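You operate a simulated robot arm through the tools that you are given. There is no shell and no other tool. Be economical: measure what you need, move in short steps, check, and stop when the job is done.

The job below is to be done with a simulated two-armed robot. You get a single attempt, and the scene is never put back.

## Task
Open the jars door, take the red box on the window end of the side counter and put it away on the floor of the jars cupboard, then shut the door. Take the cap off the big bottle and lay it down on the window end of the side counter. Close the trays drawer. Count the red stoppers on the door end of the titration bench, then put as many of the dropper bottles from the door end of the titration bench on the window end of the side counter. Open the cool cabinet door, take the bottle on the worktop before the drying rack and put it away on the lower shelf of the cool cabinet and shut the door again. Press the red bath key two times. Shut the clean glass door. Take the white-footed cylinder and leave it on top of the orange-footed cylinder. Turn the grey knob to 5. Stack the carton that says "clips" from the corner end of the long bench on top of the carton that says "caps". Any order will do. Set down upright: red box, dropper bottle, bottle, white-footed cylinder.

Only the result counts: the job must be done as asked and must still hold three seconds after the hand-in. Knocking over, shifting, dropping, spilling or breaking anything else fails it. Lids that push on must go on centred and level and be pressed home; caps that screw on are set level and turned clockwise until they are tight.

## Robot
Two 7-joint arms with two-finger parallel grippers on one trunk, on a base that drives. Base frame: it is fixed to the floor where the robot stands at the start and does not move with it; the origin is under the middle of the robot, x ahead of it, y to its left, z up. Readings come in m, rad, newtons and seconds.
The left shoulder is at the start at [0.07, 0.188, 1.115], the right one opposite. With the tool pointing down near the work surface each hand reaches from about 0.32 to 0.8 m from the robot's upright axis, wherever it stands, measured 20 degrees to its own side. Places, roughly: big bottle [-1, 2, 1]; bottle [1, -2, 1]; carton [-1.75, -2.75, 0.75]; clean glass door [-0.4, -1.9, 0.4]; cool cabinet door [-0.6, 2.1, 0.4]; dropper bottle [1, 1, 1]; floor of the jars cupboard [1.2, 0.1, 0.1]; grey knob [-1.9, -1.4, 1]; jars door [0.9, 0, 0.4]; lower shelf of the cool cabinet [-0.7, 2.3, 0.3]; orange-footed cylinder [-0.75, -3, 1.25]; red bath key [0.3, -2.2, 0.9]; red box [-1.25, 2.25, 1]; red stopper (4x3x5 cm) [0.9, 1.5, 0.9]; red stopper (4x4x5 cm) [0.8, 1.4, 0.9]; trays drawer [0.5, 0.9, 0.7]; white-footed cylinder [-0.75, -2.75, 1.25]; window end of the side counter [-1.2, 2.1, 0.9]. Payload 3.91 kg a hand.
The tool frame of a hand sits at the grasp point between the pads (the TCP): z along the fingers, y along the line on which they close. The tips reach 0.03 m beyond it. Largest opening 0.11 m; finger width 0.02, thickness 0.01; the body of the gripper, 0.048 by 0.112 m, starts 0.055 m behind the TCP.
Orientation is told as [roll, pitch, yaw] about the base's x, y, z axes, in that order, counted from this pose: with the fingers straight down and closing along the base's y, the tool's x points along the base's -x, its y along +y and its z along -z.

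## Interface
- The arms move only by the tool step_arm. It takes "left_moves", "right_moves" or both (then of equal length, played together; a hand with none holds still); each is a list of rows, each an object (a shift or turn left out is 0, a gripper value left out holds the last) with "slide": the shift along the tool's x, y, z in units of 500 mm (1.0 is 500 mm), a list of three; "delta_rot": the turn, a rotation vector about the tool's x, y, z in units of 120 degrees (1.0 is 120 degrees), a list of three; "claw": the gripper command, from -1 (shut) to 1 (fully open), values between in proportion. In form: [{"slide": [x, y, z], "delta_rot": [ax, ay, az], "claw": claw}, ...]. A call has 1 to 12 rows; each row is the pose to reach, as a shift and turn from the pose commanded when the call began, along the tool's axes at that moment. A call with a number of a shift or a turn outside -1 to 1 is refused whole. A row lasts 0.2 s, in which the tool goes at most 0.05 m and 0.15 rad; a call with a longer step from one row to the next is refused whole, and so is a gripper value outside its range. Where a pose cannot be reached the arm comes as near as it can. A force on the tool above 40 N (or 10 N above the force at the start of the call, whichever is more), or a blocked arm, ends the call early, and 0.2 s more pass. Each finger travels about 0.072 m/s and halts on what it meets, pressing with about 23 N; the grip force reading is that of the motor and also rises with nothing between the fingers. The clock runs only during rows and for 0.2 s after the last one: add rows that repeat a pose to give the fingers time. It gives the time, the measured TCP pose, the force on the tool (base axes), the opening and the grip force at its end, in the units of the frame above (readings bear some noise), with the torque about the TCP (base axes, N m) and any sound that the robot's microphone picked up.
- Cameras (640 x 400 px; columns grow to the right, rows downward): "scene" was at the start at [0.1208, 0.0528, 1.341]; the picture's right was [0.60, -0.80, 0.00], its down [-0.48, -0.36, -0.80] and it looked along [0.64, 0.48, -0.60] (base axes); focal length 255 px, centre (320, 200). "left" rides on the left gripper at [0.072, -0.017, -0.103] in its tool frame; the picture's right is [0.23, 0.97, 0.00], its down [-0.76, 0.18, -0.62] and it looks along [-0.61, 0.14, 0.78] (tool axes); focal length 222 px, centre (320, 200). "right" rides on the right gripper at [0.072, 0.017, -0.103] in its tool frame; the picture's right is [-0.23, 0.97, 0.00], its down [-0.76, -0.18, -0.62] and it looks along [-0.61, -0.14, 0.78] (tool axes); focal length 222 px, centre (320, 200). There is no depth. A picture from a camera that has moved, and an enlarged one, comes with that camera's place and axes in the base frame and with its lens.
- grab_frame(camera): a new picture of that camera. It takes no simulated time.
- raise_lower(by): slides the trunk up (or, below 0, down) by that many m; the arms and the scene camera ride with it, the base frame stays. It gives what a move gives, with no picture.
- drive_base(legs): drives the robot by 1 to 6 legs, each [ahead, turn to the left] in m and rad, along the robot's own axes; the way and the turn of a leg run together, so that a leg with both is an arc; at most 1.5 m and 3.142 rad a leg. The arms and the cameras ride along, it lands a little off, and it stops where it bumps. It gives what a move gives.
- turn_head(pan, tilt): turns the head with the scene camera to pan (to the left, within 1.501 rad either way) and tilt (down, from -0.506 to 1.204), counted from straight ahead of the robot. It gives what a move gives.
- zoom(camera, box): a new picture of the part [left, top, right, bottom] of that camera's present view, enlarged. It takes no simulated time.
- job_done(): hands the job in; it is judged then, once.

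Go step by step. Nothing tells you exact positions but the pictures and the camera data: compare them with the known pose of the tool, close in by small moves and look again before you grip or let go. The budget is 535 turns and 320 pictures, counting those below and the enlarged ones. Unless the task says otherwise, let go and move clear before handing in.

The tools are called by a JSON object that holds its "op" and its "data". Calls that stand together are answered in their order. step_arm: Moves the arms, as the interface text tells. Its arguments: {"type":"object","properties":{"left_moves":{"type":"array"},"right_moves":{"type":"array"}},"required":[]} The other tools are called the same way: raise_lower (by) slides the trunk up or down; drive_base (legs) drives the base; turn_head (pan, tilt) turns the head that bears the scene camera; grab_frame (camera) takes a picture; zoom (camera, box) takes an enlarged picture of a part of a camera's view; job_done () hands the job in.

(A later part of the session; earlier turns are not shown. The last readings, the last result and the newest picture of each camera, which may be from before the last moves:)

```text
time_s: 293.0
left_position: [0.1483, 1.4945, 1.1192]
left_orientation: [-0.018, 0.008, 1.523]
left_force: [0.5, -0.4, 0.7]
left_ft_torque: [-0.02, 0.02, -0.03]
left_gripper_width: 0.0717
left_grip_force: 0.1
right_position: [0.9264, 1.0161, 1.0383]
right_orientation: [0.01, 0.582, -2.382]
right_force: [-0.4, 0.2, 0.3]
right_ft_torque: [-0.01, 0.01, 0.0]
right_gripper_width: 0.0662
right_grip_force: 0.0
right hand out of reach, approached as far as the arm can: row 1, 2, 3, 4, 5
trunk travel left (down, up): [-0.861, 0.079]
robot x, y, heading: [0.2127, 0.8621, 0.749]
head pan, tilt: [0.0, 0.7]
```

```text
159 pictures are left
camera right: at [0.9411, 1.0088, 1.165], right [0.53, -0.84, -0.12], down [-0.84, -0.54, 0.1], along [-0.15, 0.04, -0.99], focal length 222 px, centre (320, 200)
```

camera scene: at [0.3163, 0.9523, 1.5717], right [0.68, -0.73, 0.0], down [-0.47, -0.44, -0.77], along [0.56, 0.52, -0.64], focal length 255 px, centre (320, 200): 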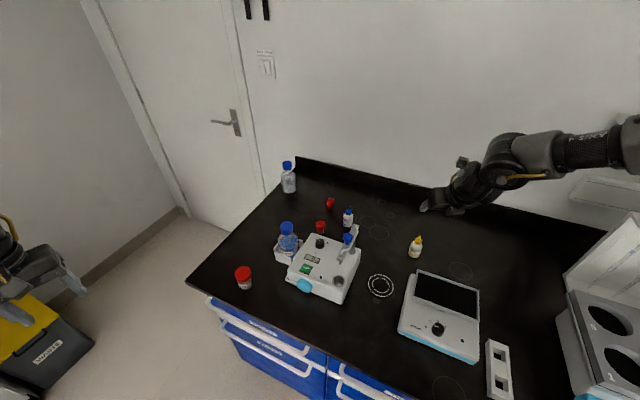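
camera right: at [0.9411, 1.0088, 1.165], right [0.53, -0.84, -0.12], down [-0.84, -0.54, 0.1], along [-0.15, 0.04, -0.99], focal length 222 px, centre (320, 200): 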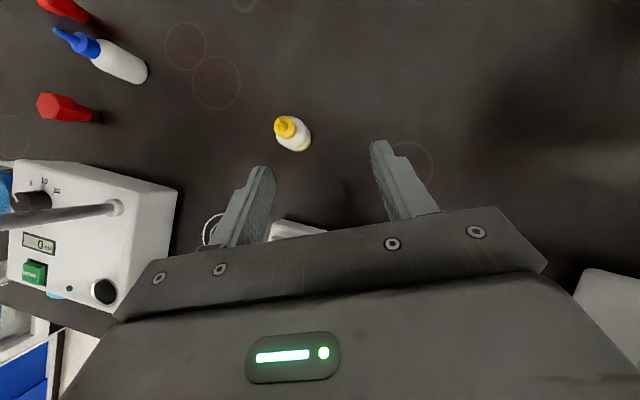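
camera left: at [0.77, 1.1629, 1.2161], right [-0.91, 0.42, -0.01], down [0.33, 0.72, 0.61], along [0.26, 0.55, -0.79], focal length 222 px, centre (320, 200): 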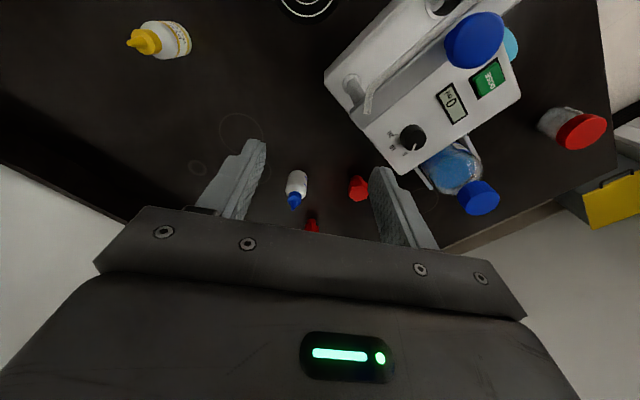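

The reach is a sphere around the shoulder, so I go back up/forward and lower the trunk instead.

{"op": "step_arm", "data": {"right_moves": [{"slide": [0.077, -0.033, -0.024]}, {"slide": [0.153, -0.067, -0.048]}]}}

{"op": "raise_lower", "data": {"by": -0.1}}

{"op": "grab_frame", "data": {"camera": "right"}}

```text
time_s: 293.6
left_position: [0.1475, 1.4948, 1.1178]
left_orientation: [-0.018, 0.008, 1.522]
left_force: [0.0, -0.7, -0.3]
left_ft_torque: [0.01, 0.0, -0.01]
left_gripper_width: 0.0716
left_grip_force: 0.0
right_position: [0.9433, 1.0752, 1.1024]
right_orientation: [0.01, 0.58, -2.382]
right_force: [0.1, -0.6, 0.1]
right_ft_torque: [0.01, 0.02, -0.03]
right_gripper_width: 0.066
right_grip_force: 0.0
trunk travel left (down, up): [-0.861, 0.079]
robot x, y, heading: [0.2148, 0.8604, 0.745]
head pan, tilt: [0.0, 0.7]
```

```text
time_s: 294.9
left_position: [0.1477, 1.4931, 1.0202]
left_orientation: [-0.017, 0.008, 1.521]
left_force: [-0.1, 1.1, 0.3]
left_ft_torque: [0.02, 0.01, -0.02]
left_gripper_width: 0.0715
left_grip_force: 0.0
right_position: [0.9428, 1.0745, 1.0027]
right_orientation: [0.012, 0.581, -2.383]
right_force: [0.3, -1.3, 0.9]
right_ft_torque: [0.01, -0.02, 0.0]
right_gripper_width: 0.0661
right_grip_force: 0.0
trunk travel left (down, up): [-0.761, 0.179]
robot x, y, heading: [0.2146, 0.8617, 0.748]
head pan, tilt: [0.0, 0.7]
```

```text
158 pictures are left
camera right: at [0.9571, 1.0658, 1.1291], right [0.53, -0.84, -0.12], down [-0.84, -0.54, 0.1], along [-0.15, 0.04, -0.99], focal length 222 px, centre (320, 200)
```

right: 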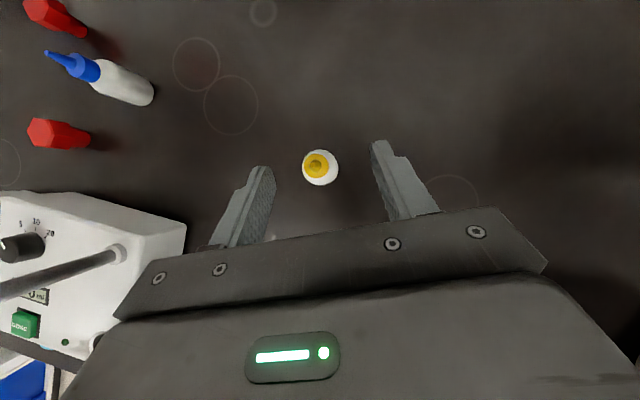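

{"op": "step_arm", "data": {"right_moves": [{"slide": [0.031, -0.013, 0.02]}]}}

{"op": "raise_lower", "data": {"by": -0.085}}

{"op": "grab_frame", "data": {"camera": "right"}}

```text
time_s: 295.3
left_position: [0.1487, 1.4938, 1.0194]
left_orientation: [-0.019, 0.006, 1.523]
left_force: [0.0, -0.1, 0.3]
left_ft_torque: [-0.02, 0.01, -0.01]
left_gripper_width: 0.0714
left_grip_force: 0.1
right_position: [0.9501, 1.0793, 1.0094]
right_orientation: [0.009, 0.58, -2.382]
right_force: [0.6, -0.2, 0.4]
right_ft_torque: [0.0, -0.01, 0.01]
right_gripper_width: 0.066
right_grip_force: 0.1
right hand out of reach, approached as far as the arm can: row 1
trunk travel left (down, up): [-0.761, 0.179]
robot x, y, heading: [0.2155, 0.8589, 0.747]
head pan, tilt: [0.0, 0.7]
```

```text
time_s: 296.6
left_position: [0.1473, 1.494, 0.9345]
left_orientation: [-0.016, 0.007, 1.522]
left_force: [0.1, 0.4, -0.9]
left_ft_torque: [0.0, -0.03, 0.01]
left_gripper_width: 0.0718
left_grip_force: 0.0
right_position: [0.9508, 1.0792, 0.9257]
right_orientation: [0.009, 0.581, -2.382]
right_force: [0.7, 0.4, -0.1]
right_ft_torque: [0.01, -0.02, 0.0]
right_gripper_width: 0.0658
right_grip_force: 0.1
trunk travel left (down, up): [-0.676, 0.264]
robot x, y, heading: [0.2147, 0.8617, 0.747]
head pan, tilt: [0.0, 0.7]
```

```text
157 pictures are left
camera right: at [0.9638, 1.071, 1.0521], right [0.53, -0.84, -0.12], down [-0.84, -0.54, 0.1], along [-0.15, 0.04, -0.99], focal length 222 px, centre (320, 200)
```

right: 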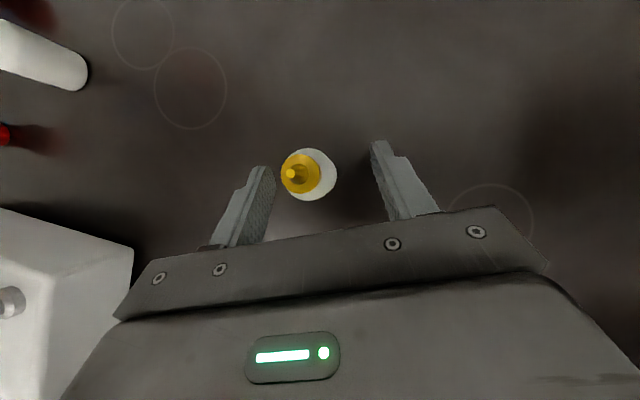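

Bottle axis at (0.9515,1.093). Shift sideways 9 mm and lower 2 cm, then grip.

{"op": "step_arm", "data": {"right_moves": [{"slide": [0.002, -0.019, 0]}, {"slide": [0.002, -0.019, 0]}]}}

{"op": "raise_lower", "data": {"by": -0.02}}

{"op": "step_arm", "data": {"right_moves": [{"claw": -0.2}, {"claw": -1}, {"claw": -1}, {"claw": -1}]}}

{"op": "grab_frame", "data": {"camera": "right"}}

```text
time_s: 297.1
left_position: [0.1492, 1.4936, 0.9341]
left_orientation: [-0.018, 0.006, 1.524]
left_force: [0.8, 0.8, 0.0]
left_ft_torque: [0.0, 0.01, 0.02]
left_gripper_width: 0.0715
left_grip_force: 0.1
right_position: [0.9439, 1.0834, 0.9286]
right_orientation: [0.01, 0.581, -2.38]
right_force: [0.7, -0.1, 0.9]
right_ft_torque: [0.0, 0.01, 0.0]
right_gripper_width: 0.0659
right_grip_force: 0.0
right hand out of reach, approached as far as the arm can: row 1, 2
trunk travel left (down, up): [-0.676, 0.264]
robot x, y, heading: [0.2185, 0.8604, 0.747]
head pan, tilt: [0.0, 0.7]
```

```text
time_s: 297.8
left_position: [0.1501, 1.4943, 0.9138]
left_orientation: [-0.019, 0.007, 1.522]
left_force: [-0.2, 0.0, -0.6]
left_ft_torque: [0.02, 0.02, -0.01]
left_gripper_width: 0.0715
left_grip_force: 0.0
right_position: [0.9443, 1.0829, 0.9069]
right_orientation: [0.01, 0.582, -2.381]
right_force: [-0.4, -0.1, -0.3]
right_ft_torque: [-0.01, 0.0, 0.02]
right_gripper_width: 0.0661
right_grip_force: 0.1
trunk travel left (down, up): [-0.656, 0.284]
robot x, y, heading: [0.2133, 0.8616, 0.751]
head pan, tilt: [0.0, 0.7]
```

```text
time_s: 298.8
left_position: [0.1478, 1.4931, 0.9141]
left_orientation: [-0.017, 0.008, 1.523]
left_force: [-0.7, -0.2, 0.1]
left_ft_torque: [0.01, 0.05, 0.0]
left_gripper_width: 0.0713
left_grip_force: 0.1
right_position: [0.9433, 1.0842, 0.9075]
right_orientation: [0.008, 0.582, -2.382]
right_force: [-0.8, 0.1, 0.7]
right_ft_torque: [0.01, -0.01, 0.02]
right_gripper_width: 0.0346
right_grip_force: 23.6
trunk travel left (down, up): [-0.656, 0.284]
robot x, y, heading: [0.2163, 0.8576, 0.749]
head pan, tilt: [0.0, 0.7]
```

```text
156 pictures are left
camera right: at [0.9576, 1.0742, 1.0343], right [0.53, -0.84, -0.12], down [-0.84, -0.54, 0.1], along [-0.15, 0.05, -0.99], focal length 222 px, centre (320, 200)
```

right: 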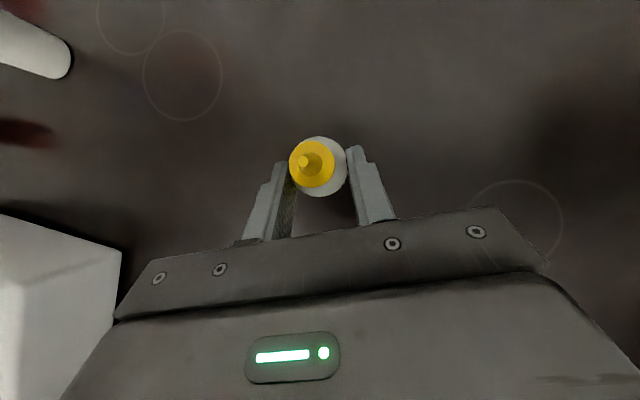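

Yellow gripped. Raise the trunk and drive to the side counter by a safe route.

{"op": "raise_lower", "data": {"by": 0.25}}

{"op": "drive_base", "data": {"legs": [[-0.3, 0], [0, 2.186], [0.8155, 0], [0, -0.766]]}}

{"op": "grab_frame", "data": {"camera": "right"}}

```text
time_s: 301.4
left_position: [0.1492, 1.4938, 1.1637]
left_orientation: [-0.018, 0.006, 1.524]
left_force: [0.0, 0.6, 0.3]
left_ft_torque: [-0.04, 0.0, -0.02]
left_gripper_width: 0.0714
left_grip_force: 0.1
right_position: [0.9435, 1.0828, 1.157]
right_orientation: [0.008, 0.583, -2.381]
right_force: [-0.2, 0.3, -1.1]
right_ft_torque: [0.0, -0.01, -0.01]
right_gripper_width: 0.0349
right_grip_force: 22.4
trunk travel left (down, up): [-0.906, 0.034]
robot x, y, heading: [0.2127, 0.8578, 0.746]
head pan, tilt: [0.0, 0.7]
```

```text
time_s: 314.9
left_position: [-1.4579, 0.7383, 1.1643]
left_orientation: [-0.018, 0.007, 3.024]
left_force: [-0.1, -0.2, 0.2]
left_ft_torque: [-0.06, 0.0, 0.02]
left_gripper_width: 0.0714
left_grip_force: 0.0
right_position: [-0.9914, 1.5013, 1.1572]
right_orientation: [0.007, 0.583, -0.882]
right_force: [0.0, 0.3, 0.3]
right_ft_torque: [0.01, 0.0, -0.02]
right_gripper_width: 0.0344
right_grip_force: 22.5
trunk travel left (down, up): [-0.906, 0.034]
robot x, y, heading: [-0.8211, 0.7611, 2.25]
head pan, tilt: [0.0, 0.7]
```

```text
155 pictures are left
camera right: at [-0.9818, 1.5149, 1.2845], right [0.88, 0.47, -0.12], down [0.48, -0.87, 0.1], along [-0.06, -0.14, -0.99], focal length 222 px, centre (320, 200)
```

right: 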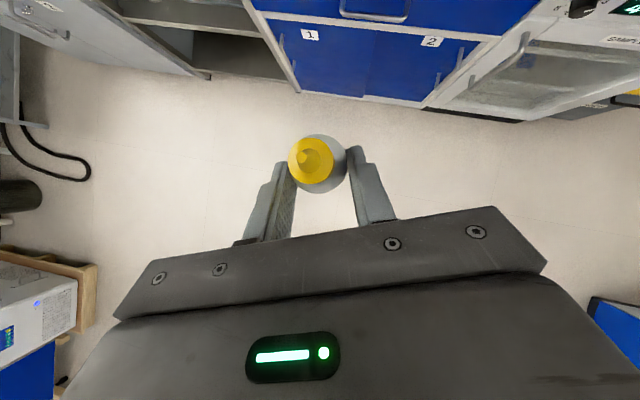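

{"op": "drive_base", "data": {"legs": [[0, -0.13], [0.5, 0]]}}

{"op": "turn_head", "data": {"pan": -0.5, "tilt": 0.7}}

{"op": "grab_frame", "data": {"camera": "scene"}}

{"op": "grab_frame", "data": {"camera": "right"}}

```text
time_s: 318.4
left_position: [-1.7111, 1.2455, 1.1648]
left_orientation: [-0.018, 0.008, 2.887]
left_force: [0.1, 0.4, -0.4]
left_ft_torque: [0.0, -0.03, -0.02]
left_gripper_width: 0.0715
left_grip_force: 0.0
right_position: [-1.1492, 1.9406, 1.1592]
right_orientation: [0.009, 0.583, -1.015]
right_force: [-0.4, -0.2, 0.3]
right_ft_torque: [0.0, 0.0, 0.0]
right_gripper_width: 0.0344
right_grip_force: 23.1
trunk travel left (down, up): [-0.906, 0.034]
robot x, y, heading: [-1.0782, 1.1841, 2.113]
head pan, tilt: [0.0, 0.7]
```

```text
time_s: 319.3
left_position: [-1.7116, 1.2463, 1.1639]
left_orientation: [-0.017, 0.007, 2.889]
left_force: [-1.2, -0.5, 0.0]
left_ft_torque: [0.01, 0.0, 0.01]
left_gripper_width: 0.0713
left_grip_force: 0.0
right_position: [-1.1497, 1.9431, 1.1576]
right_orientation: [0.009, 0.582, -1.016]
right_force: [-0.6, 1.1, 0.6]
right_ft_torque: [0.02, 0.02, 0.02]
right_gripper_width: 0.0343
right_grip_force: 23.1
trunk travel left (down, up): [-0.906, 0.034]
robot x, y, heading: [-1.0799, 1.1866, 2.113]
head pan, tilt: [-0.499, 0.7]
```

```text
154 pictures are left
camera scene: at [-1.1081, 1.3129, 1.6166], right [1.0, 0.05, 0.0], down [0.03, -0.64, -0.76], along [-0.03, 0.76, -0.64], focal length 255 px, centre (320, 200)
```

scene: 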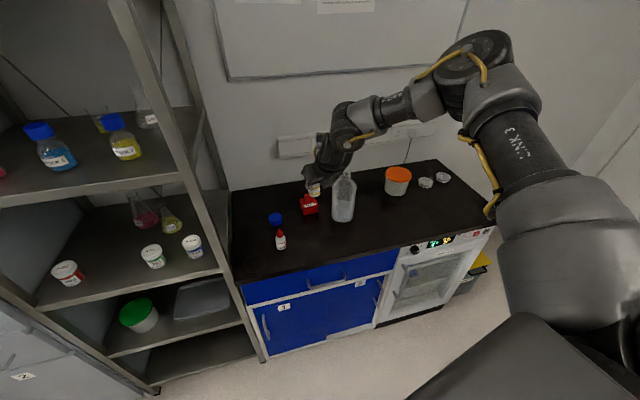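

```text
153 pictures are left
camera right: at [-1.1373, 1.9545, 1.2841], right [0.93, 0.35, -0.12], down [0.36, -0.93, 0.1], along [-0.07, -0.14, -0.99], focal length 222 px, centre (320, 200)
```

right: 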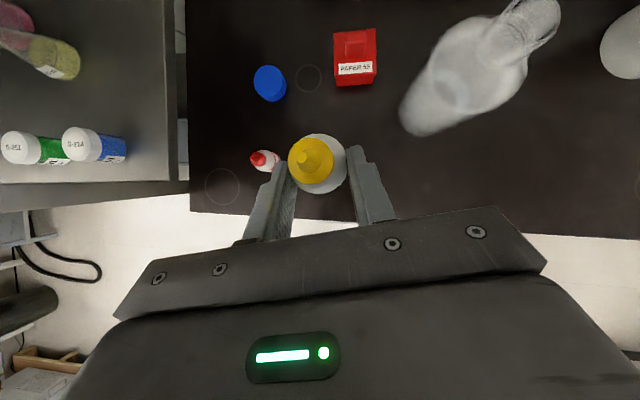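

Spot is clear (13 cm from the red one). Lower by trunk.

{"op": "raise_lower", "data": {"by": -0.235}}

{"op": "grab_frame", "data": {"camera": "right"}}

{"op": "raise_lower", "data": {"by": -0.015}}

```text
time_s: 321.8
left_position: [-1.7123, 1.2467, 0.9289]
left_orientation: [-0.017, 0.008, 2.889]
left_force: [-0.2, 0.8, -0.4]
left_ft_torque: [-0.02, 0.04, 0.0]
left_gripper_width: 0.0711
left_grip_force: 0.1
right_position: [-1.1489, 1.9404, 0.9225]
right_orientation: [0.01, 0.581, -1.016]
right_force: [0.7, -0.1, 0.1]
right_ft_torque: [-0.01, -0.01, -0.02]
right_gripper_width: 0.0347
right_grip_force: 23.3
trunk travel left (down, up): [-0.671, 0.269]
robot x, y, heading: [-1.0838, 1.1855, 2.115]
head pan, tilt: [-0.499, 0.7]
```

```text
152 pictures are left
camera right: at [-1.137, 1.954, 1.0495], right [0.93, 0.35, -0.12], down [0.36, -0.93, 0.1], along [-0.07, -0.14, -0.99], focal length 222 px, centre (320, 200)
```

right: 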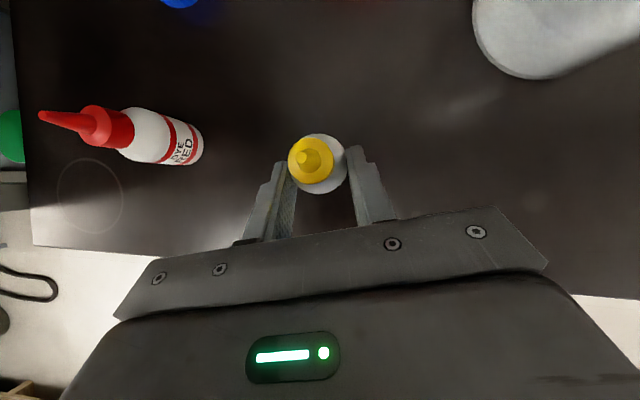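

```text
time_s: 322.4
left_position: [-1.7111, 1.2459, 0.9147]
left_orientation: [-0.021, 0.004, 2.89]
left_force: [-0.4, -0.6, 0.2]
left_ft_torque: [0.0, -0.01, 0.02]
left_gripper_width: 0.0716
left_grip_force: 0.1
right_position: [-1.1491, 1.9414, 0.91]
right_orientation: [0.006, 0.588, -1.018]
right_force: [0.3, 3.3, 21.1]
right_ft_torque: [0.36, 0.17, -0.06]
right_gripper_width: 0.0348
right_grip_force: 23.0
trunk travel left (down, up): [-0.656, 0.284]
robot x, y, heading: [-1.0773, 1.1825, 2.112]
head pan, tilt: [-0.499, 0.7]
```

Contact. Open and rise.

{"op": "step_arm", "data": {"right_moves": [{"claw": -0.2}, {"claw": 0.1}, {"claw": 0.3}]}}

{"op": "raise_lower", "data": {"by": 0.15}}

{"op": "grab_frame", "data": {"camera": "right"}}

{"op": "grab_frame", "data": {"camera": "scene"}}

```text
time_s: 323.2
left_position: [-1.713, 1.2468, 0.9147]
left_orientation: [-0.017, 0.008, 2.889]
left_force: [0.3, 0.5, -1.1]
left_ft_torque: [-0.02, -0.02, 0.02]
left_gripper_width: 0.0713
left_grip_force: 0.0
right_position: [-1.1482, 1.9419, 0.906]
right_orientation: [0.007, 0.582, -1.016]
right_force: [-0.2, 0.1, -0.3]
right_ft_torque: [0.0, 0.02, -0.05]
right_gripper_width: 0.0716
right_grip_force: 0.0
trunk travel left (down, up): [-0.656, 0.284]
robot x, y, heading: [-1.0818, 1.1852, 2.114]
head pan, tilt: [-0.499, 0.7]
```

```text
time_s: 324.9
left_position: [-1.7124, 1.2467, 1.0635]
left_orientation: [-0.016, 0.007, 2.888]
left_force: [-0.5, -0.2, 0.1]
left_ft_torque: [0.0, -0.02, -0.04]
left_gripper_width: 0.0714
left_grip_force: 0.1
right_position: [-1.1489, 1.9415, 1.0575]
right_orientation: [0.009, 0.581, -1.016]
right_force: [-1.0, -0.2, 0.2]
right_ft_torque: [0.01, 0.01, 0.0]
right_gripper_width: 0.0715
right_grip_force: 0.1
trunk travel left (down, up): [-0.806, 0.134]
robot x, y, heading: [-1.0773, 1.182, 2.111]
head pan, tilt: [-0.499, 0.7]
```

```text
151 pictures are left
camera right: at [-1.1372, 1.9542, 1.1842], right [0.93, 0.35, -0.12], down [0.36, -0.93, 0.1], along [-0.07, -0.14, -0.99], focal length 222 px, centre (320, 200)
```

right: 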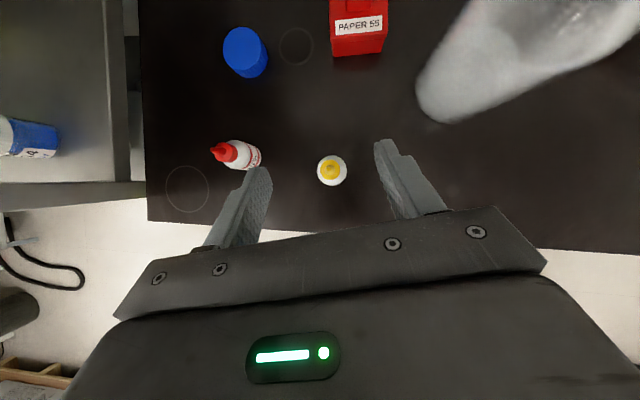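

```text
150 pictures are left
camera scene: at [-1.1079, 1.3125, 1.5166], right [1.0, 0.04, 0.0], down [0.03, -0.64, -0.76], along [-0.03, 0.76, -0.64], focal length 255 px, centre (320, 200)
```

scene: 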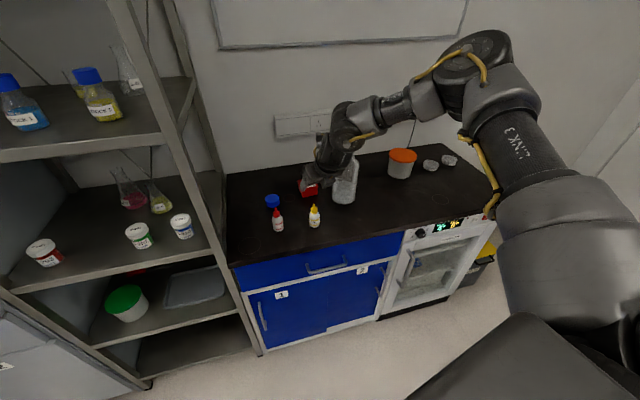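

Both droppers stand. Now I study the red box for a forward (horizontal) grasp.

{"op": "step_arm", "data": {"right_moves": [{"slide": [-0.05, 0.08, -0.06]}, {"slide": [-0.1, 0.16, -0.12]}, {"slide": [-0.15, 0.24, -0.18]}]}}

{"op": "zoom", "data": {"camera": "scene", "box": [250, 150, 370, 240]}}

{"op": "grab_frame", "data": {"camera": "right"}}

```text
refused: row 1 steps farther than a row can; nothing moved
```

```text
4.44 times, centred on (310, 195) of scene
camera zoom: at [-1.1079, 1.3125, 1.5166], right [1.0, 0.04, 0.0], down [0.03, -0.64, -0.76], along [-0.03, 0.76, -0.64], focal length 1134 px, centre (364, 222)
```

zoom: 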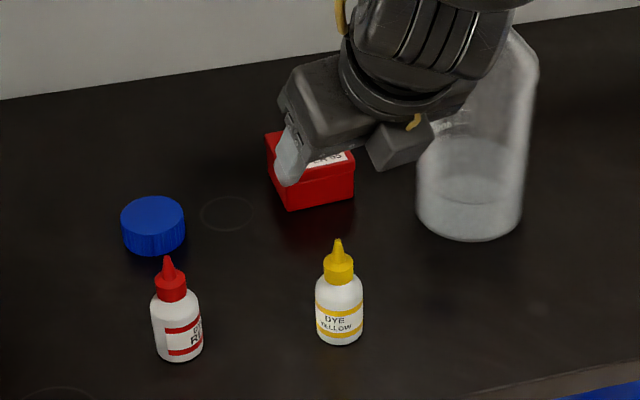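

```text
148 pictures are left
camera right: at [-1.1372, 1.9542, 1.1842], right [0.93, 0.35, -0.12], down [0.36, -0.93, 0.1], along [-0.07, -0.14, -0.99], focal length 222 px, centre (320, 200)
```

right: 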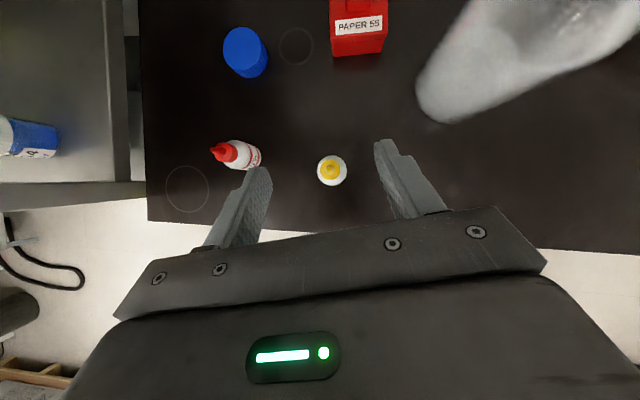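

I drive 0.2 closer so the hand comes over the red box's handle, and increase the tilt to 50°.

{"op": "drive_base", "data": {"legs": [[0.2, 0]]}}

{"op": "step_arm", "data": {"right_moves": [{"slide": [-0.03, 0.04, -0.03], "delta_rot": [0, 0.07, 0]}, {"slide": [-0.03, 0.08, -0.03], "delta_rot": [0, 0.139, 0]}]}}

{"op": "grab_frame", "data": {"camera": "right"}}

{"op": "grab_frame", "data": {"camera": "scene"}}

```text
time_s: 326.6
left_position: [-1.8141, 1.4154, 1.0659]
left_orientation: [-0.019, 0.007, 2.893]
left_force: [-0.4, -0.2, 0.3]
left_ft_torque: [0.0, 0.0, -0.02]
left_gripper_width: 0.0717
left_grip_force: 0.0
right_position: [-1.2535, 2.1117, 1.0582]
right_orientation: [0.008, 0.584, -1.014]
right_force: [-0.8, 0.3, 0.3]
right_ft_torque: [0.0, 0.01, -0.02]
right_gripper_width: 0.0714
right_grip_force: 0.1
trunk travel left (down, up): [-0.806, 0.134]
robot x, y, heading: [-1.1844, 1.3551, 2.112]
head pan, tilt: [-0.499, 0.7]
```

```text
time_s: 327.1
left_position: [-1.8141, 1.4164, 1.0637]
left_orientation: [-0.018, 0.003, 2.892]
left_force: [0.4, -0.1, -0.4]
left_ft_torque: [-0.04, -0.01, 0.0]
left_gripper_width: 0.0712
left_grip_force: 0.1
right_position: [-1.2057, 2.1168, 1.0622]
right_orientation: [0.008, 0.875, -1.012]
right_force: [0.1, -0.2, -0.3]
right_ft_torque: [0.0, 0.0, 0.0]
right_gripper_width: 0.0718
right_grip_force: 0.1
trunk travel left (down, up): [-0.806, 0.134]
robot x, y, heading: [-1.1836, 1.3536, 2.121]
head pan, tilt: [-0.499, 0.7]
```

```text
147 pictures are left
camera right: at [-1.1746, 2.0981, 1.1842], right [0.91, 0.39, -0.17], down [0.36, -0.92, -0.19], along [-0.23, 0.11, -0.97], focal length 222 px, centre (320, 200)
```

right: 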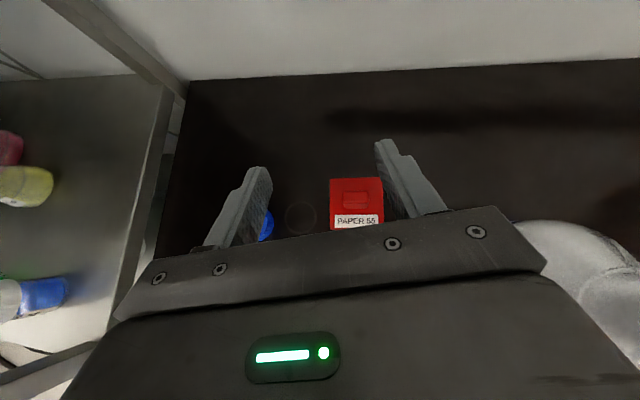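

```text
146 pictures are left
camera scene: at [-1.209, 1.4837, 1.5167], right [1.0, 0.05, 0.0], down [0.03, -0.64, -0.76], along [-0.04, 0.76, -0.64], focal length 255 px, centre (320, 200)
```

scene: 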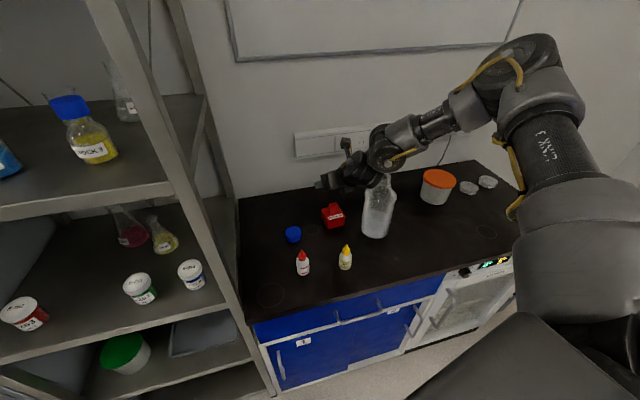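

Handle at ≈(-1.192,2.138). Descend most of the way and check.

{"op": "step_arm", "data": {"right_moves": [{"slide": [-0.06, 0.022, 0.05], "claw": 0.1}, {"slide": [-0.11, 0.044, 0.095]}]}}

{"op": "grab_frame", "data": {"camera": "right"}}

{"op": "zoom", "data": {"camera": "scene", "box": [280, 140, 420, 240]}}

```text
time_s: 327.8
left_position: [-1.8155, 1.4174, 1.0627]
left_orientation: [-0.017, 0.008, 2.892]
left_force: [0.3, 0.6, -0.2]
left_ft_torque: [0.0, -0.03, -0.04]
left_gripper_width: 0.0717
left_grip_force: 0.0
right_position: [-1.1832, 2.1227, 1.001]
right_orientation: [0.01, 0.873, -1.01]
right_force: [-0.3, -0.1, -0.2]
right_ft_torque: [-0.03, 0.0, 0.0]
right_gripper_width: 0.0604
right_grip_force: 0.2
right hand out of reach, approached as far as the arm can: row 2
trunk travel left (down, up): [-0.806, 0.134]
robot x, y, heading: [-1.1819, 1.3546, 2.116]
head pan, tilt: [-0.499, 0.7]
```

```text
145 pictures are left
camera right: at [-1.1525, 2.1039, 1.1232], right [0.91, 0.39, -0.17], down [0.36, -0.92, -0.18], along [-0.22, 0.11, -0.97], focal length 222 px, centre (320, 200)
```

right: 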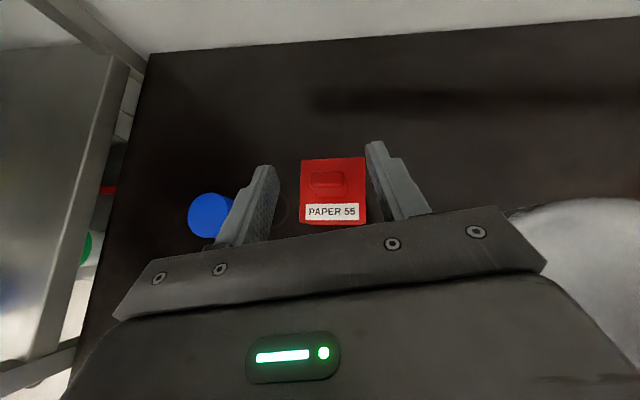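

```text
4.00 times, centred on (350, 190) of scene
camera zoom: at [-1.2125, 1.4835, 1.5166], right [1.0, 0.05, 0.0], down [0.03, -0.64, -0.76], along [-0.04, 0.76, -0.64], focal length 1020 px, centre (200, 240)
```

zoom: 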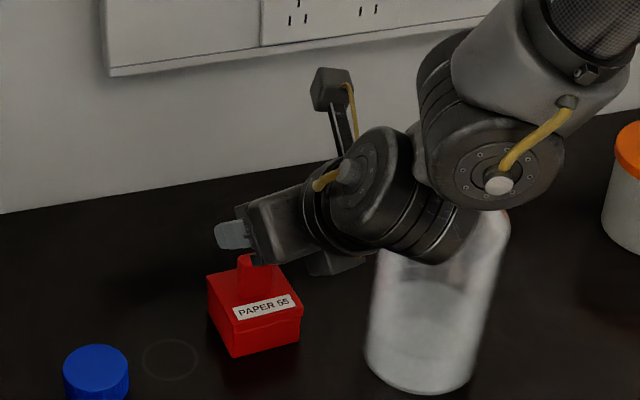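

Clearance to the bottle is ~2 cm, fine. Small forward adjust, then lower by trunk in two steps.

{"op": "step_arm", "data": {"right_moves": [{"slide": [0.012, 0.002, 0.0144], "claw": 0}]}}

{"op": "raise_lower", "data": {"by": -0.035}}

{"op": "grab_frame", "data": {"camera": "right"}}

{"op": "zoom", "data": {"camera": "scene", "box": [280, 140, 420, 240]}}

```text
time_s: 328.1
left_position: [-1.8169, 1.4159, 1.065]
left_orientation: [-0.017, 0.007, 2.891]
left_force: [0.0, 0.4, 0.0]
left_ft_torque: [-0.01, -0.01, -0.02]
left_gripper_width: 0.0715
left_grip_force: 0.0
right_position: [-1.1853, 2.1307, 1.0046]
right_orientation: [0.007, 0.872, -1.013]
right_force: [-0.3, -0.9, -0.4]
right_ft_torque: [0.04, -0.01, 0.01]
right_gripper_width: 0.0552
right_grip_force: 0.1
trunk travel left (down, up): [-0.806, 0.134]
robot x, y, heading: [-1.182, 1.3563, 2.119]
head pan, tilt: [-0.499, 0.7]
```

```text
time_s: 328.9
left_position: [-1.8145, 1.4158, 1.0303]
left_orientation: [-0.018, 0.006, 2.891]
left_force: [-0.5, 0.0, -0.1]
left_ft_torque: [-0.02, -0.01, -0.02]
left_gripper_width: 0.0714
left_grip_force: 0.1
right_position: [-1.1856, 2.1296, 0.9689]
right_orientation: [0.011, 0.873, -1.009]
right_force: [-0.3, -0.1, 0.7]
right_ft_torque: [0.0, 0.03, -0.02]
right_gripper_width: 0.0551
right_grip_force: 0.0
trunk travel left (down, up): [-0.771, 0.169]
robot x, y, heading: [-1.1846, 1.3558, 2.12]
head pan, tilt: [-0.499, 0.7]
```

```text
143 pictures are left
camera right: at [-1.1545, 2.1113, 1.0925], right [0.91, 0.39, -0.17], down [0.36, -0.92, -0.18], along [-0.23, 0.11, -0.97], focal length 222 px, centre (320, 200)
```

right: 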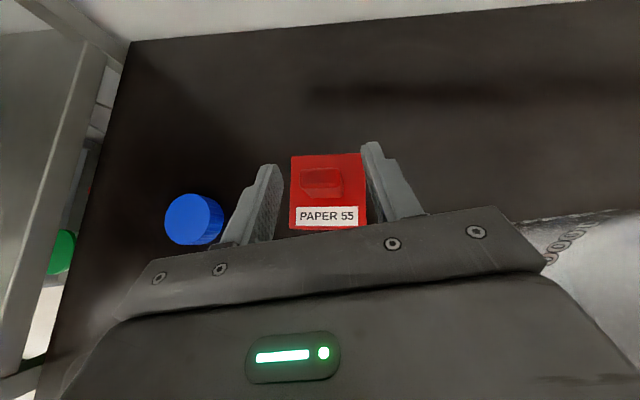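

```text
4.00 times, centred on (350, 190) of scene
camera zoom: at [-1.2112, 1.4826, 1.4817], right [1.0, 0.05, 0.0], down [0.03, -0.64, -0.77], along [-0.04, 0.76, -0.64], focal length 1020 px, centre (200, 240)
```

zoom: 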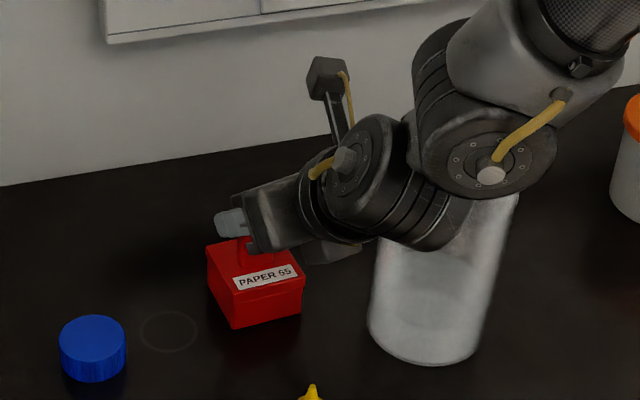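

{"op": "raise_lower", "data": {"by": -0.014}}

{"op": "step_arm", "data": {"right_moves": [{"claw": -0.3}, {"claw": -1}, {"claw": -1}, {"claw": -1}]}}

{"op": "grab_frame", "data": {"camera": "right"}}

```text
time_s: 329.6
left_position: [-1.8153, 1.4154, 1.0151]
left_orientation: [-0.018, 0.007, 2.892]
left_force: [-0.5, -0.1, 0.0]
left_ft_torque: [0.01, 0.01, 0.0]
left_gripper_width: 0.0715
left_grip_force: 0.1
right_position: [-1.1851, 2.1309, 0.9558]
right_orientation: [0.009, 0.875, -1.01]
right_force: [0.0, 0.2, 0.4]
right_ft_torque: [0.02, 0.02, 0.01]
right_gripper_width: 0.055
right_grip_force: 0.1
trunk travel left (down, up): [-0.757, 0.183]
robot x, y, heading: [-1.1821, 1.3567, 2.115]
head pan, tilt: [-0.499, 0.7]
```

```text
time_s: 330.6
left_position: [-1.8155, 1.4152, 1.0127]
left_orientation: [-0.018, 0.008, 2.892]
left_force: [0.8, -0.1, 0.7]
left_ft_torque: [0.0, -0.01, -0.01]
left_gripper_width: 0.0716
left_grip_force: 0.0
right_position: [-1.1864, 2.13, 0.9561]
right_orientation: [0.011, 0.872, -1.012]
right_force: [-0.2, 0.1, -0.4]
right_ft_torque: [-0.04, 0.04, 0.0]
right_gripper_width: 0.0307
right_grip_force: 22.9
trunk travel left (down, up): [-0.757, 0.183]
robot x, y, heading: [-1.1814, 1.3564, 2.12]
head pan, tilt: [-0.499, 0.7]
```

```text
141 pictures are left
camera right: at [-1.1548, 2.1116, 1.0783], right [0.91, 0.39, -0.17], down [0.36, -0.92, -0.18], along [-0.22, 0.11, -0.97], focal length 222 px, centre (320, 200)
```

right: 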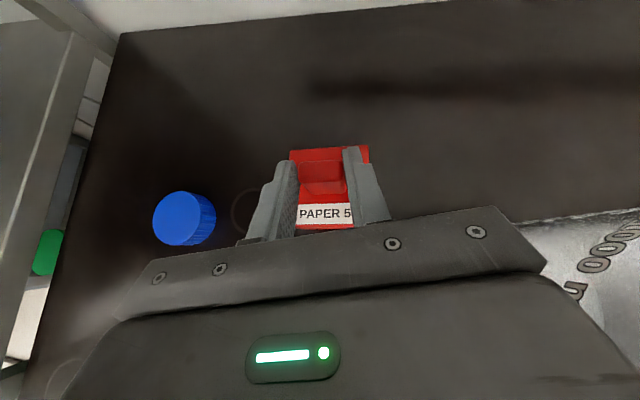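

Handle gripped (30.7 mm). Lift with the trunk.

{"op": "raise_lower", "data": {"by": 0.05}}

{"op": "raise_lower", "data": {"by": 0.12}}

{"op": "grab_frame", "data": {"camera": "right"}}

{"op": "grab_frame", "data": {"camera": "scene"}}

```text
time_s: 331.5
left_position: [-1.8157, 1.4162, 1.0648]
left_orientation: [-0.016, 0.007, 2.892]
left_force: [0.1, 0.0, -0.5]
left_ft_torque: [-0.02, 0.01, 0.03]
left_gripper_width: 0.0717
left_grip_force: 0.0
right_position: [-1.1859, 2.1313, 1.0063]
right_orientation: [0.011, 0.874, -1.011]
right_force: [0.0, 0.3, -1.4]
right_ft_torque: [0.0, -0.02, 0.0]
right_gripper_width: 0.0308
right_grip_force: 23.1
trunk travel left (down, up): [-0.807, 0.133]
robot x, y, heading: [-1.1831, 1.3581, 2.121]
head pan, tilt: [-0.499, 0.7]
```

```text
time_s: 333.0
left_position: [-1.8156, 1.4169, 1.1859]
left_orientation: [-0.017, 0.007, 2.892]
left_force: [0.3, 0.7, 0.3]
left_ft_torque: [-0.04, 0.01, 0.01]
left_gripper_width: 0.0715
left_grip_force: 0.1
right_position: [-1.1863, 2.1316, 1.1249]
right_orientation: [0.01, 0.872, -1.009]
right_force: [0.4, 0.8, -0.5]
right_ft_torque: [0.0, 0.03, 0.0]
right_gripper_width: 0.0297
right_grip_force: 22.7
trunk travel left (down, up): [-0.927, 0.013]
robot x, y, heading: [-1.1817, 1.354, 2.117]
head pan, tilt: [-0.499, 0.7]
```

```text
140 pictures are left
camera right: at [-1.1548, 2.1119, 1.248], right [0.91, 0.39, -0.17], down [0.36, -0.92, -0.18], along [-0.22, 0.11, -0.97], focal length 222 px, centre (320, 200)
```

right: 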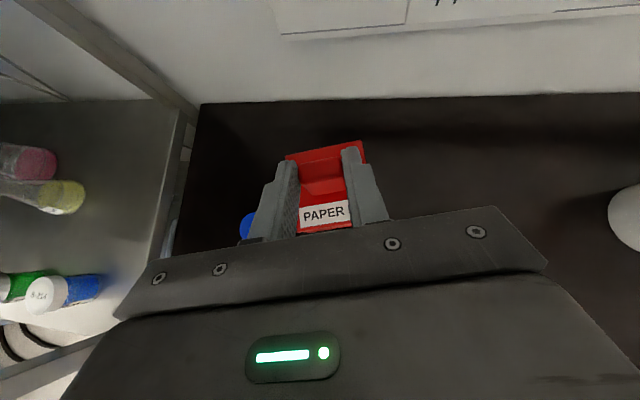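

```text
139 pictures are left
camera scene: at [-1.2116, 1.4834, 1.6376], right [1.0, 0.05, 0.0], down [0.03, -0.64, -0.76], along [-0.04, 0.76, -0.64], focal length 255 px, centre (320, 200)
```

scene: 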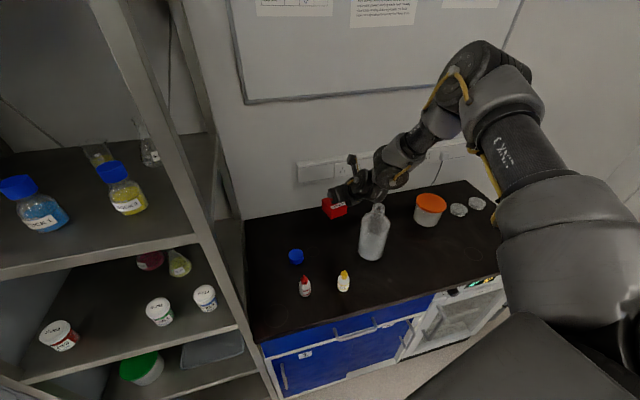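

Box is held. Back away and drive to the jars cupboard.

{"op": "drive_base", "data": {"legs": [[-0.45, 0], [0, -2.744], [1.19, 0], [0, 0.725]]}}

{"op": "turn_head", "data": {"pan": -0.3, "tilt": 0.8}}

{"op": "grab_frame", "data": {"camera": "scene"}}

```text
time_s: 349.5
left_position: [0.3269, 0.9223, 1.1849]
left_orientation: [-0.019, 0.008, 0.962]
left_force: [-0.4, 0.4, -0.6]
left_ft_torque: [-0.01, -0.01, 0.02]
left_gripper_width: 0.0716
left_grip_force: 0.2
right_position: [0.7768, 0.0823, 1.1246]
right_orientation: [0.009, 0.873, -2.939]
right_force: [0.5, 0.2, -1.4]
right_ft_torque: [0.03, 0.01, 0.01]
right_gripper_width: 0.0294
right_grip_force: 23.1
trunk travel left (down, up): [-0.927, 0.013]
robot x, y, heading: [0.0503, 0.3545, 0.192]
head pan, tilt: [-0.499, 0.7]
```

```text
time_s: 350.2
left_position: [0.3279, 0.9231, 1.1829]
left_orientation: [-0.017, 0.007, 0.962]
left_force: [0.4, 0.1, -0.2]
left_ft_torque: [-0.01, -0.02, -0.01]
left_gripper_width: 0.0714
left_grip_force: 0.1
right_position: [0.7749, 0.0825, 1.1257]
right_orientation: [0.01, 0.872, -2.938]
right_force: [0.0, -0.1, -1.0]
right_ft_torque: [0.0, 0.0, -0.01]
right_gripper_width: 0.0293
right_grip_force: 23.3
trunk travel left (down, up): [-0.927, 0.013]
robot x, y, heading: [0.0464, 0.3516, 0.188]
head pan, tilt: [-0.3, 0.799]
```

```text
138 pictures are left
camera scene: at [0.179, 0.3511, 1.6294], right [-0.11, -0.99, 0.0], down [-0.71, 0.08, -0.7], along [0.69, -0.08, -0.72], focal length 255 px, centre (320, 200)
```

scene: 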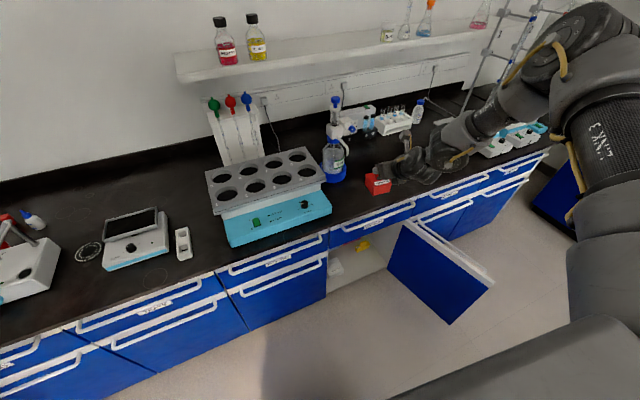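

Back off 0.15, turn slightly right, then lower the trunk in front of the open cupboard.

{"op": "drive_base", "data": {"legs": [[-0.17, 0], [0, -0.12]]}}

{"op": "raise_lower", "data": {"by": -0.4}}

{"op": "raise_lower", "data": {"by": -0.35}}

{"op": "grab_frame", "data": {"camera": "right"}}

{"op": "grab_frame", "data": {"camera": "scene"}}

```text
time_s: 352.3
left_position: [0.2246, 0.8564, 1.1818]
left_orientation: [-0.019, 0.012, 0.844]
left_force: [0.3, 0.1, 0.0]
left_ft_torque: [-0.03, 0.0, -0.02]
left_gripper_width: 0.0714
left_grip_force: 0.1
right_position: [0.5681, -0.0331, 1.1273]
right_orientation: [0.015, 0.87, -3.055]
right_force: [0.2, 1.1, -1.3]
right_ft_torque: [-0.03, 0.03, -0.01]
right_gripper_width: 0.0294
right_grip_force: 23.4
trunk travel left (down, up): [-0.927, 0.013]
robot x, y, heading: [-0.1228, 0.3192, 0.071]
head pan, tilt: [-0.3, 0.799]
```

```text
time_s: 356.1
left_position: [0.224, 0.8524, 0.7846]
left_orientation: [-0.017, 0.006, 0.844]
left_force: [0.2, 0.5, 0.4]
left_ft_torque: [0.0, 0.0, 0.0]
left_gripper_width: 0.0715
left_grip_force: 0.0
right_position: [0.5677, -0.0349, 0.7263]
right_orientation: [0.012, 0.872, -3.059]
right_force: [0.0, -0.6, -1.3]
right_ft_torque: [-0.01, 0.02, 0.01]
right_gripper_width: 0.0295
right_grip_force: 22.6
trunk travel left (down, up): [-0.527, 0.413]
robot x, y, heading: [-0.1211, 0.32, 0.071]
head pan, tilt: [-0.3, 0.799]
```

```text
time_s: 359.5
left_position: [0.2242, 0.8525, 0.4355]
left_orientation: [-0.018, 0.009, 0.843]
left_force: [0.2, 0.1, -0.3]
left_ft_torque: [0.02, 0.0, 0.04]
left_gripper_width: 0.0715
left_grip_force: 0.1
right_position: [0.5678, -0.0366, 0.375]
right_orientation: [0.012, 0.874, -3.058]
right_force: [0.5, -1.0, -1.4]
right_ft_torque: [0.0, 0.02, 0.0]
right_gripper_width: 0.0293
right_grip_force: 23.4
trunk travel left (down, up): [-0.177, 0.763]
robot x, y, heading: [-0.1235, 0.3195, 0.074]
head pan, tilt: [-0.3, 0.799]
```

```text
137 pictures are left
camera right: at [0.5365, -0.054, 0.4983], right [-0.07, -0.98, -0.17], down [-0.98, 0.1, -0.18], along [0.2, 0.15, -0.97], focal length 222 px, centre (320, 200)
```

right: 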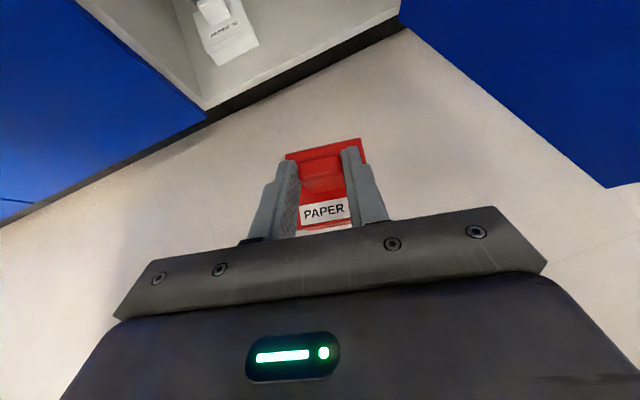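

```text
136 pictures are left
camera scene: at [0.0078, 0.3028, 0.8794], right [-0.23, -0.97, 0.0], down [-0.7, 0.17, -0.7], along [0.68, -0.16, -0.72], focal length 255 px, centre (320, 200)
```

scene: 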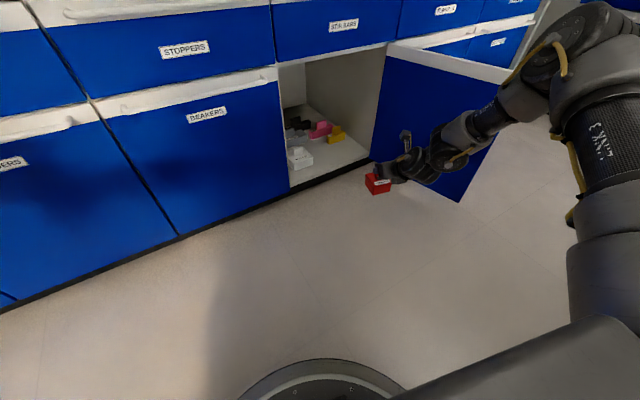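

The elbow would foul the open door from outside; I must keep it on the inner side and set the box at the left-front of the cupboard floor. I raise, back off, and shift left.

{"op": "raise_lower", "data": {"by": 0.2}}

{"op": "drive_base", "data": {"legs": [[-0.25, 0], [0, 1.72], [0.15, 0], [0, -1.7]]}}

{"op": "turn_head", "data": {"pan": -0.4, "tilt": 0.6}}

{"op": "grab_frame", "data": {"camera": "scene"}}

```text
time_s: 361.7
left_position: [0.2236, 0.8515, 0.6343]
left_orientation: [-0.017, 0.007, 0.843]
left_force: [0.0, -0.3, -0.3]
left_ft_torque: [0.01, 0.01, 0.0]
left_gripper_width: 0.0715
left_grip_force: 0.1
right_position: [0.5679, -0.0352, 0.5761]
right_orientation: [0.011, 0.872, -3.059]
right_force: [0.2, -0.7, -0.8]
right_ft_torque: [0.0, 0.03, -0.02]
right_gripper_width: 0.0294
right_grip_force: 22.1
trunk travel left (down, up): [-0.377, 0.563]
robot x, y, heading: [-0.1234, 0.3191, 0.072]
head pan, tilt: [-0.3, 0.799]
```

```text
time_s: 372.6
left_position: [-0.0842, 1.0024, 0.6353]
left_orientation: [-0.017, 0.007, 0.904]
left_force: [-0.4, 0.1, 0.8]
left_ft_torque: [-0.02, -0.01, 0.0]
left_gripper_width: 0.0719
left_grip_force: 0.1
right_position: [0.3122, 0.1358, 0.5753]
right_orientation: [0.008, 0.874, -2.999]
right_force: [0.8, 0.9, -0.6]
right_ft_torque: [0.0, 0.02, -0.03]
right_gripper_width: 0.0293
right_grip_force: 22.8
trunk travel left (down, up): [-0.377, 0.563]
robot x, y, heading: [-0.3983, 0.4468, 0.126]
head pan, tilt: [-0.3, 0.799]
```

```text
time_s: 373.3
left_position: [-0.0849, 1.0005, 0.6342]
left_orientation: [-0.017, 0.008, 0.904]
left_force: [-0.7, -0.3, 0.1]
left_ft_torque: [-0.03, -0.03, 0.02]
left_gripper_width: 0.0714
left_grip_force: 0.0
right_position: [0.3133, 0.1348, 0.5761]
right_orientation: [0.009, 0.872, -2.998]
right_force: [0.2, 0.8, -1.6]
right_ft_torque: [0.03, 0.02, 0.02]
right_gripper_width: 0.0293
right_grip_force: 22.4
trunk travel left (down, up): [-0.377, 0.563]
robot x, y, heading: [-0.3953, 0.4473, 0.129]
head pan, tilt: [-0.4, 0.6]
```

```text
135 pictures are left
camera scene: at [-0.2606, 0.4302, 1.0962], right [-0.27, -0.96, 0.0], down [-0.55, 0.15, -0.82], along [0.79, -0.22, -0.57], focal length 255 px, centre (320, 200)
```

scene: 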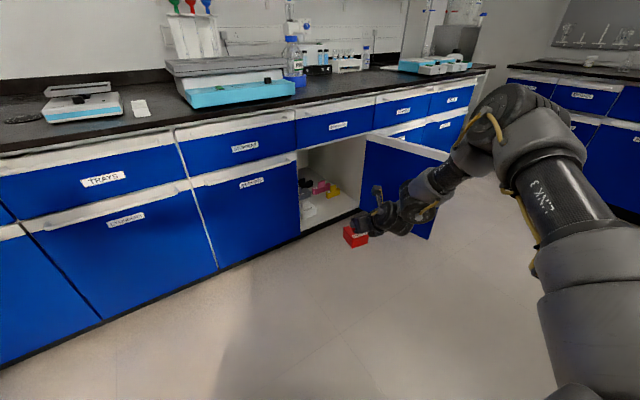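

Turn 0.035 right, lower to entry height, drive forward part-way and check.

{"op": "drive_base", "data": {"legs": [[0, -0.04]]}}

{"op": "raise_lower", "data": {"by": -0.32}}

{"op": "drive_base", "data": {"legs": [[0.35, 0]]}}

{"op": "grab_frame", "data": {"camera": "right"}}

{"op": "grab_frame", "data": {"camera": "scene"}}

```text
time_s: 374.1
left_position: [-0.0618, 0.9882, 0.6349]
left_orientation: [-0.017, 0.006, 0.863]
left_force: [0.0, -0.8, -0.9]
left_ft_torque: [0.04, 0.02, 0.0]
left_gripper_width: 0.0714
left_grip_force: 0.0
right_position: [0.3005, 0.1075, 0.5759]
right_orientation: [0.009, 0.873, -3.041]
right_force: [-0.2, -0.5, -0.8]
right_ft_torque: [0.02, 0.03, 0.01]
right_gripper_width: 0.0295
right_grip_force: 22.6
trunk travel left (down, up): [-0.377, 0.563]
robot x, y, heading: [-0.4037, 0.4477, 0.091]
head pan, tilt: [-0.4, 0.6]
```

```text
time_s: 377.3
left_position: [-0.0616, 0.9875, 0.3152]
left_orientation: [-0.018, 0.007, 0.862]
left_force: [0.3, 0.2, 0.1]
left_ft_torque: [0.01, -0.01, 0.01]
left_gripper_width: 0.0716
left_grip_force: 0.1
right_position: [0.3004, 0.1075, 0.256]
right_orientation: [0.011, 0.873, -3.04]
right_force: [0.5, 0.0, -1.1]
right_ft_torque: [0.02, -0.01, 0.02]
right_gripper_width: 0.0293
right_grip_force: 23.0
trunk travel left (down, up): [-0.057, 0.883]
robot x, y, heading: [-0.3973, 0.4482, 0.088]
head pan, tilt: [-0.4, 0.6]
```

```text
time_s: 379.5
left_position: [0.2802, 1.0238, 0.3152]
left_orientation: [-0.019, 0.006, 0.871]
left_force: [-0.1, -0.7, -0.3]
left_ft_torque: [0.02, -0.03, 0.0]
left_gripper_width: 0.0717
left_grip_force: 0.1
right_position: [0.6478, 0.1448, 0.2553]
right_orientation: [0.009, 0.872, -3.032]
right_force: [0.4, 0.9, -0.9]
right_ft_torque: [0.0, 0.02, -0.02]
right_gripper_width: 0.0294
right_grip_force: 23.5
trunk travel left (down, up): [-0.057, 0.883]
robot x, y, heading: [-0.0504, 0.479, 0.093]
head pan, tilt: [-0.4, 0.6]
```

```text
134 pictures are left
camera right: at [0.6172, 0.1255, 0.3782], right [-0.05, -0.98, -0.17], down [-0.98, 0.08, -0.18], along [0.19, 0.16, -0.97], focal length 222 px, centre (320, 200)
```

right: 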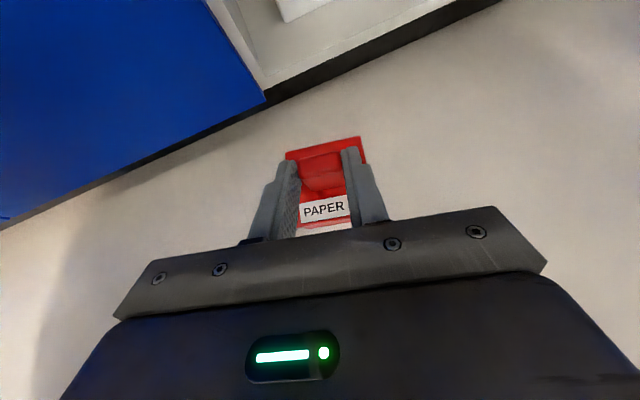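

```text
133 pictures are left
camera scene: at [0.0841, 0.4574, 0.7763], right [-0.3, -0.95, 0.0], down [-0.54, 0.17, -0.82], along [0.79, -0.25, -0.57], focal length 255 px, centre (320, 200)
```

scene: 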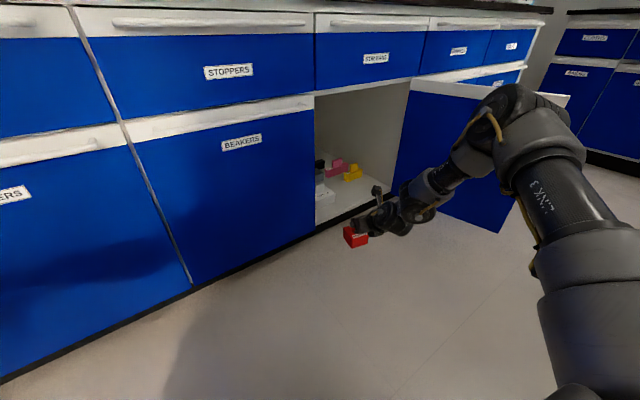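

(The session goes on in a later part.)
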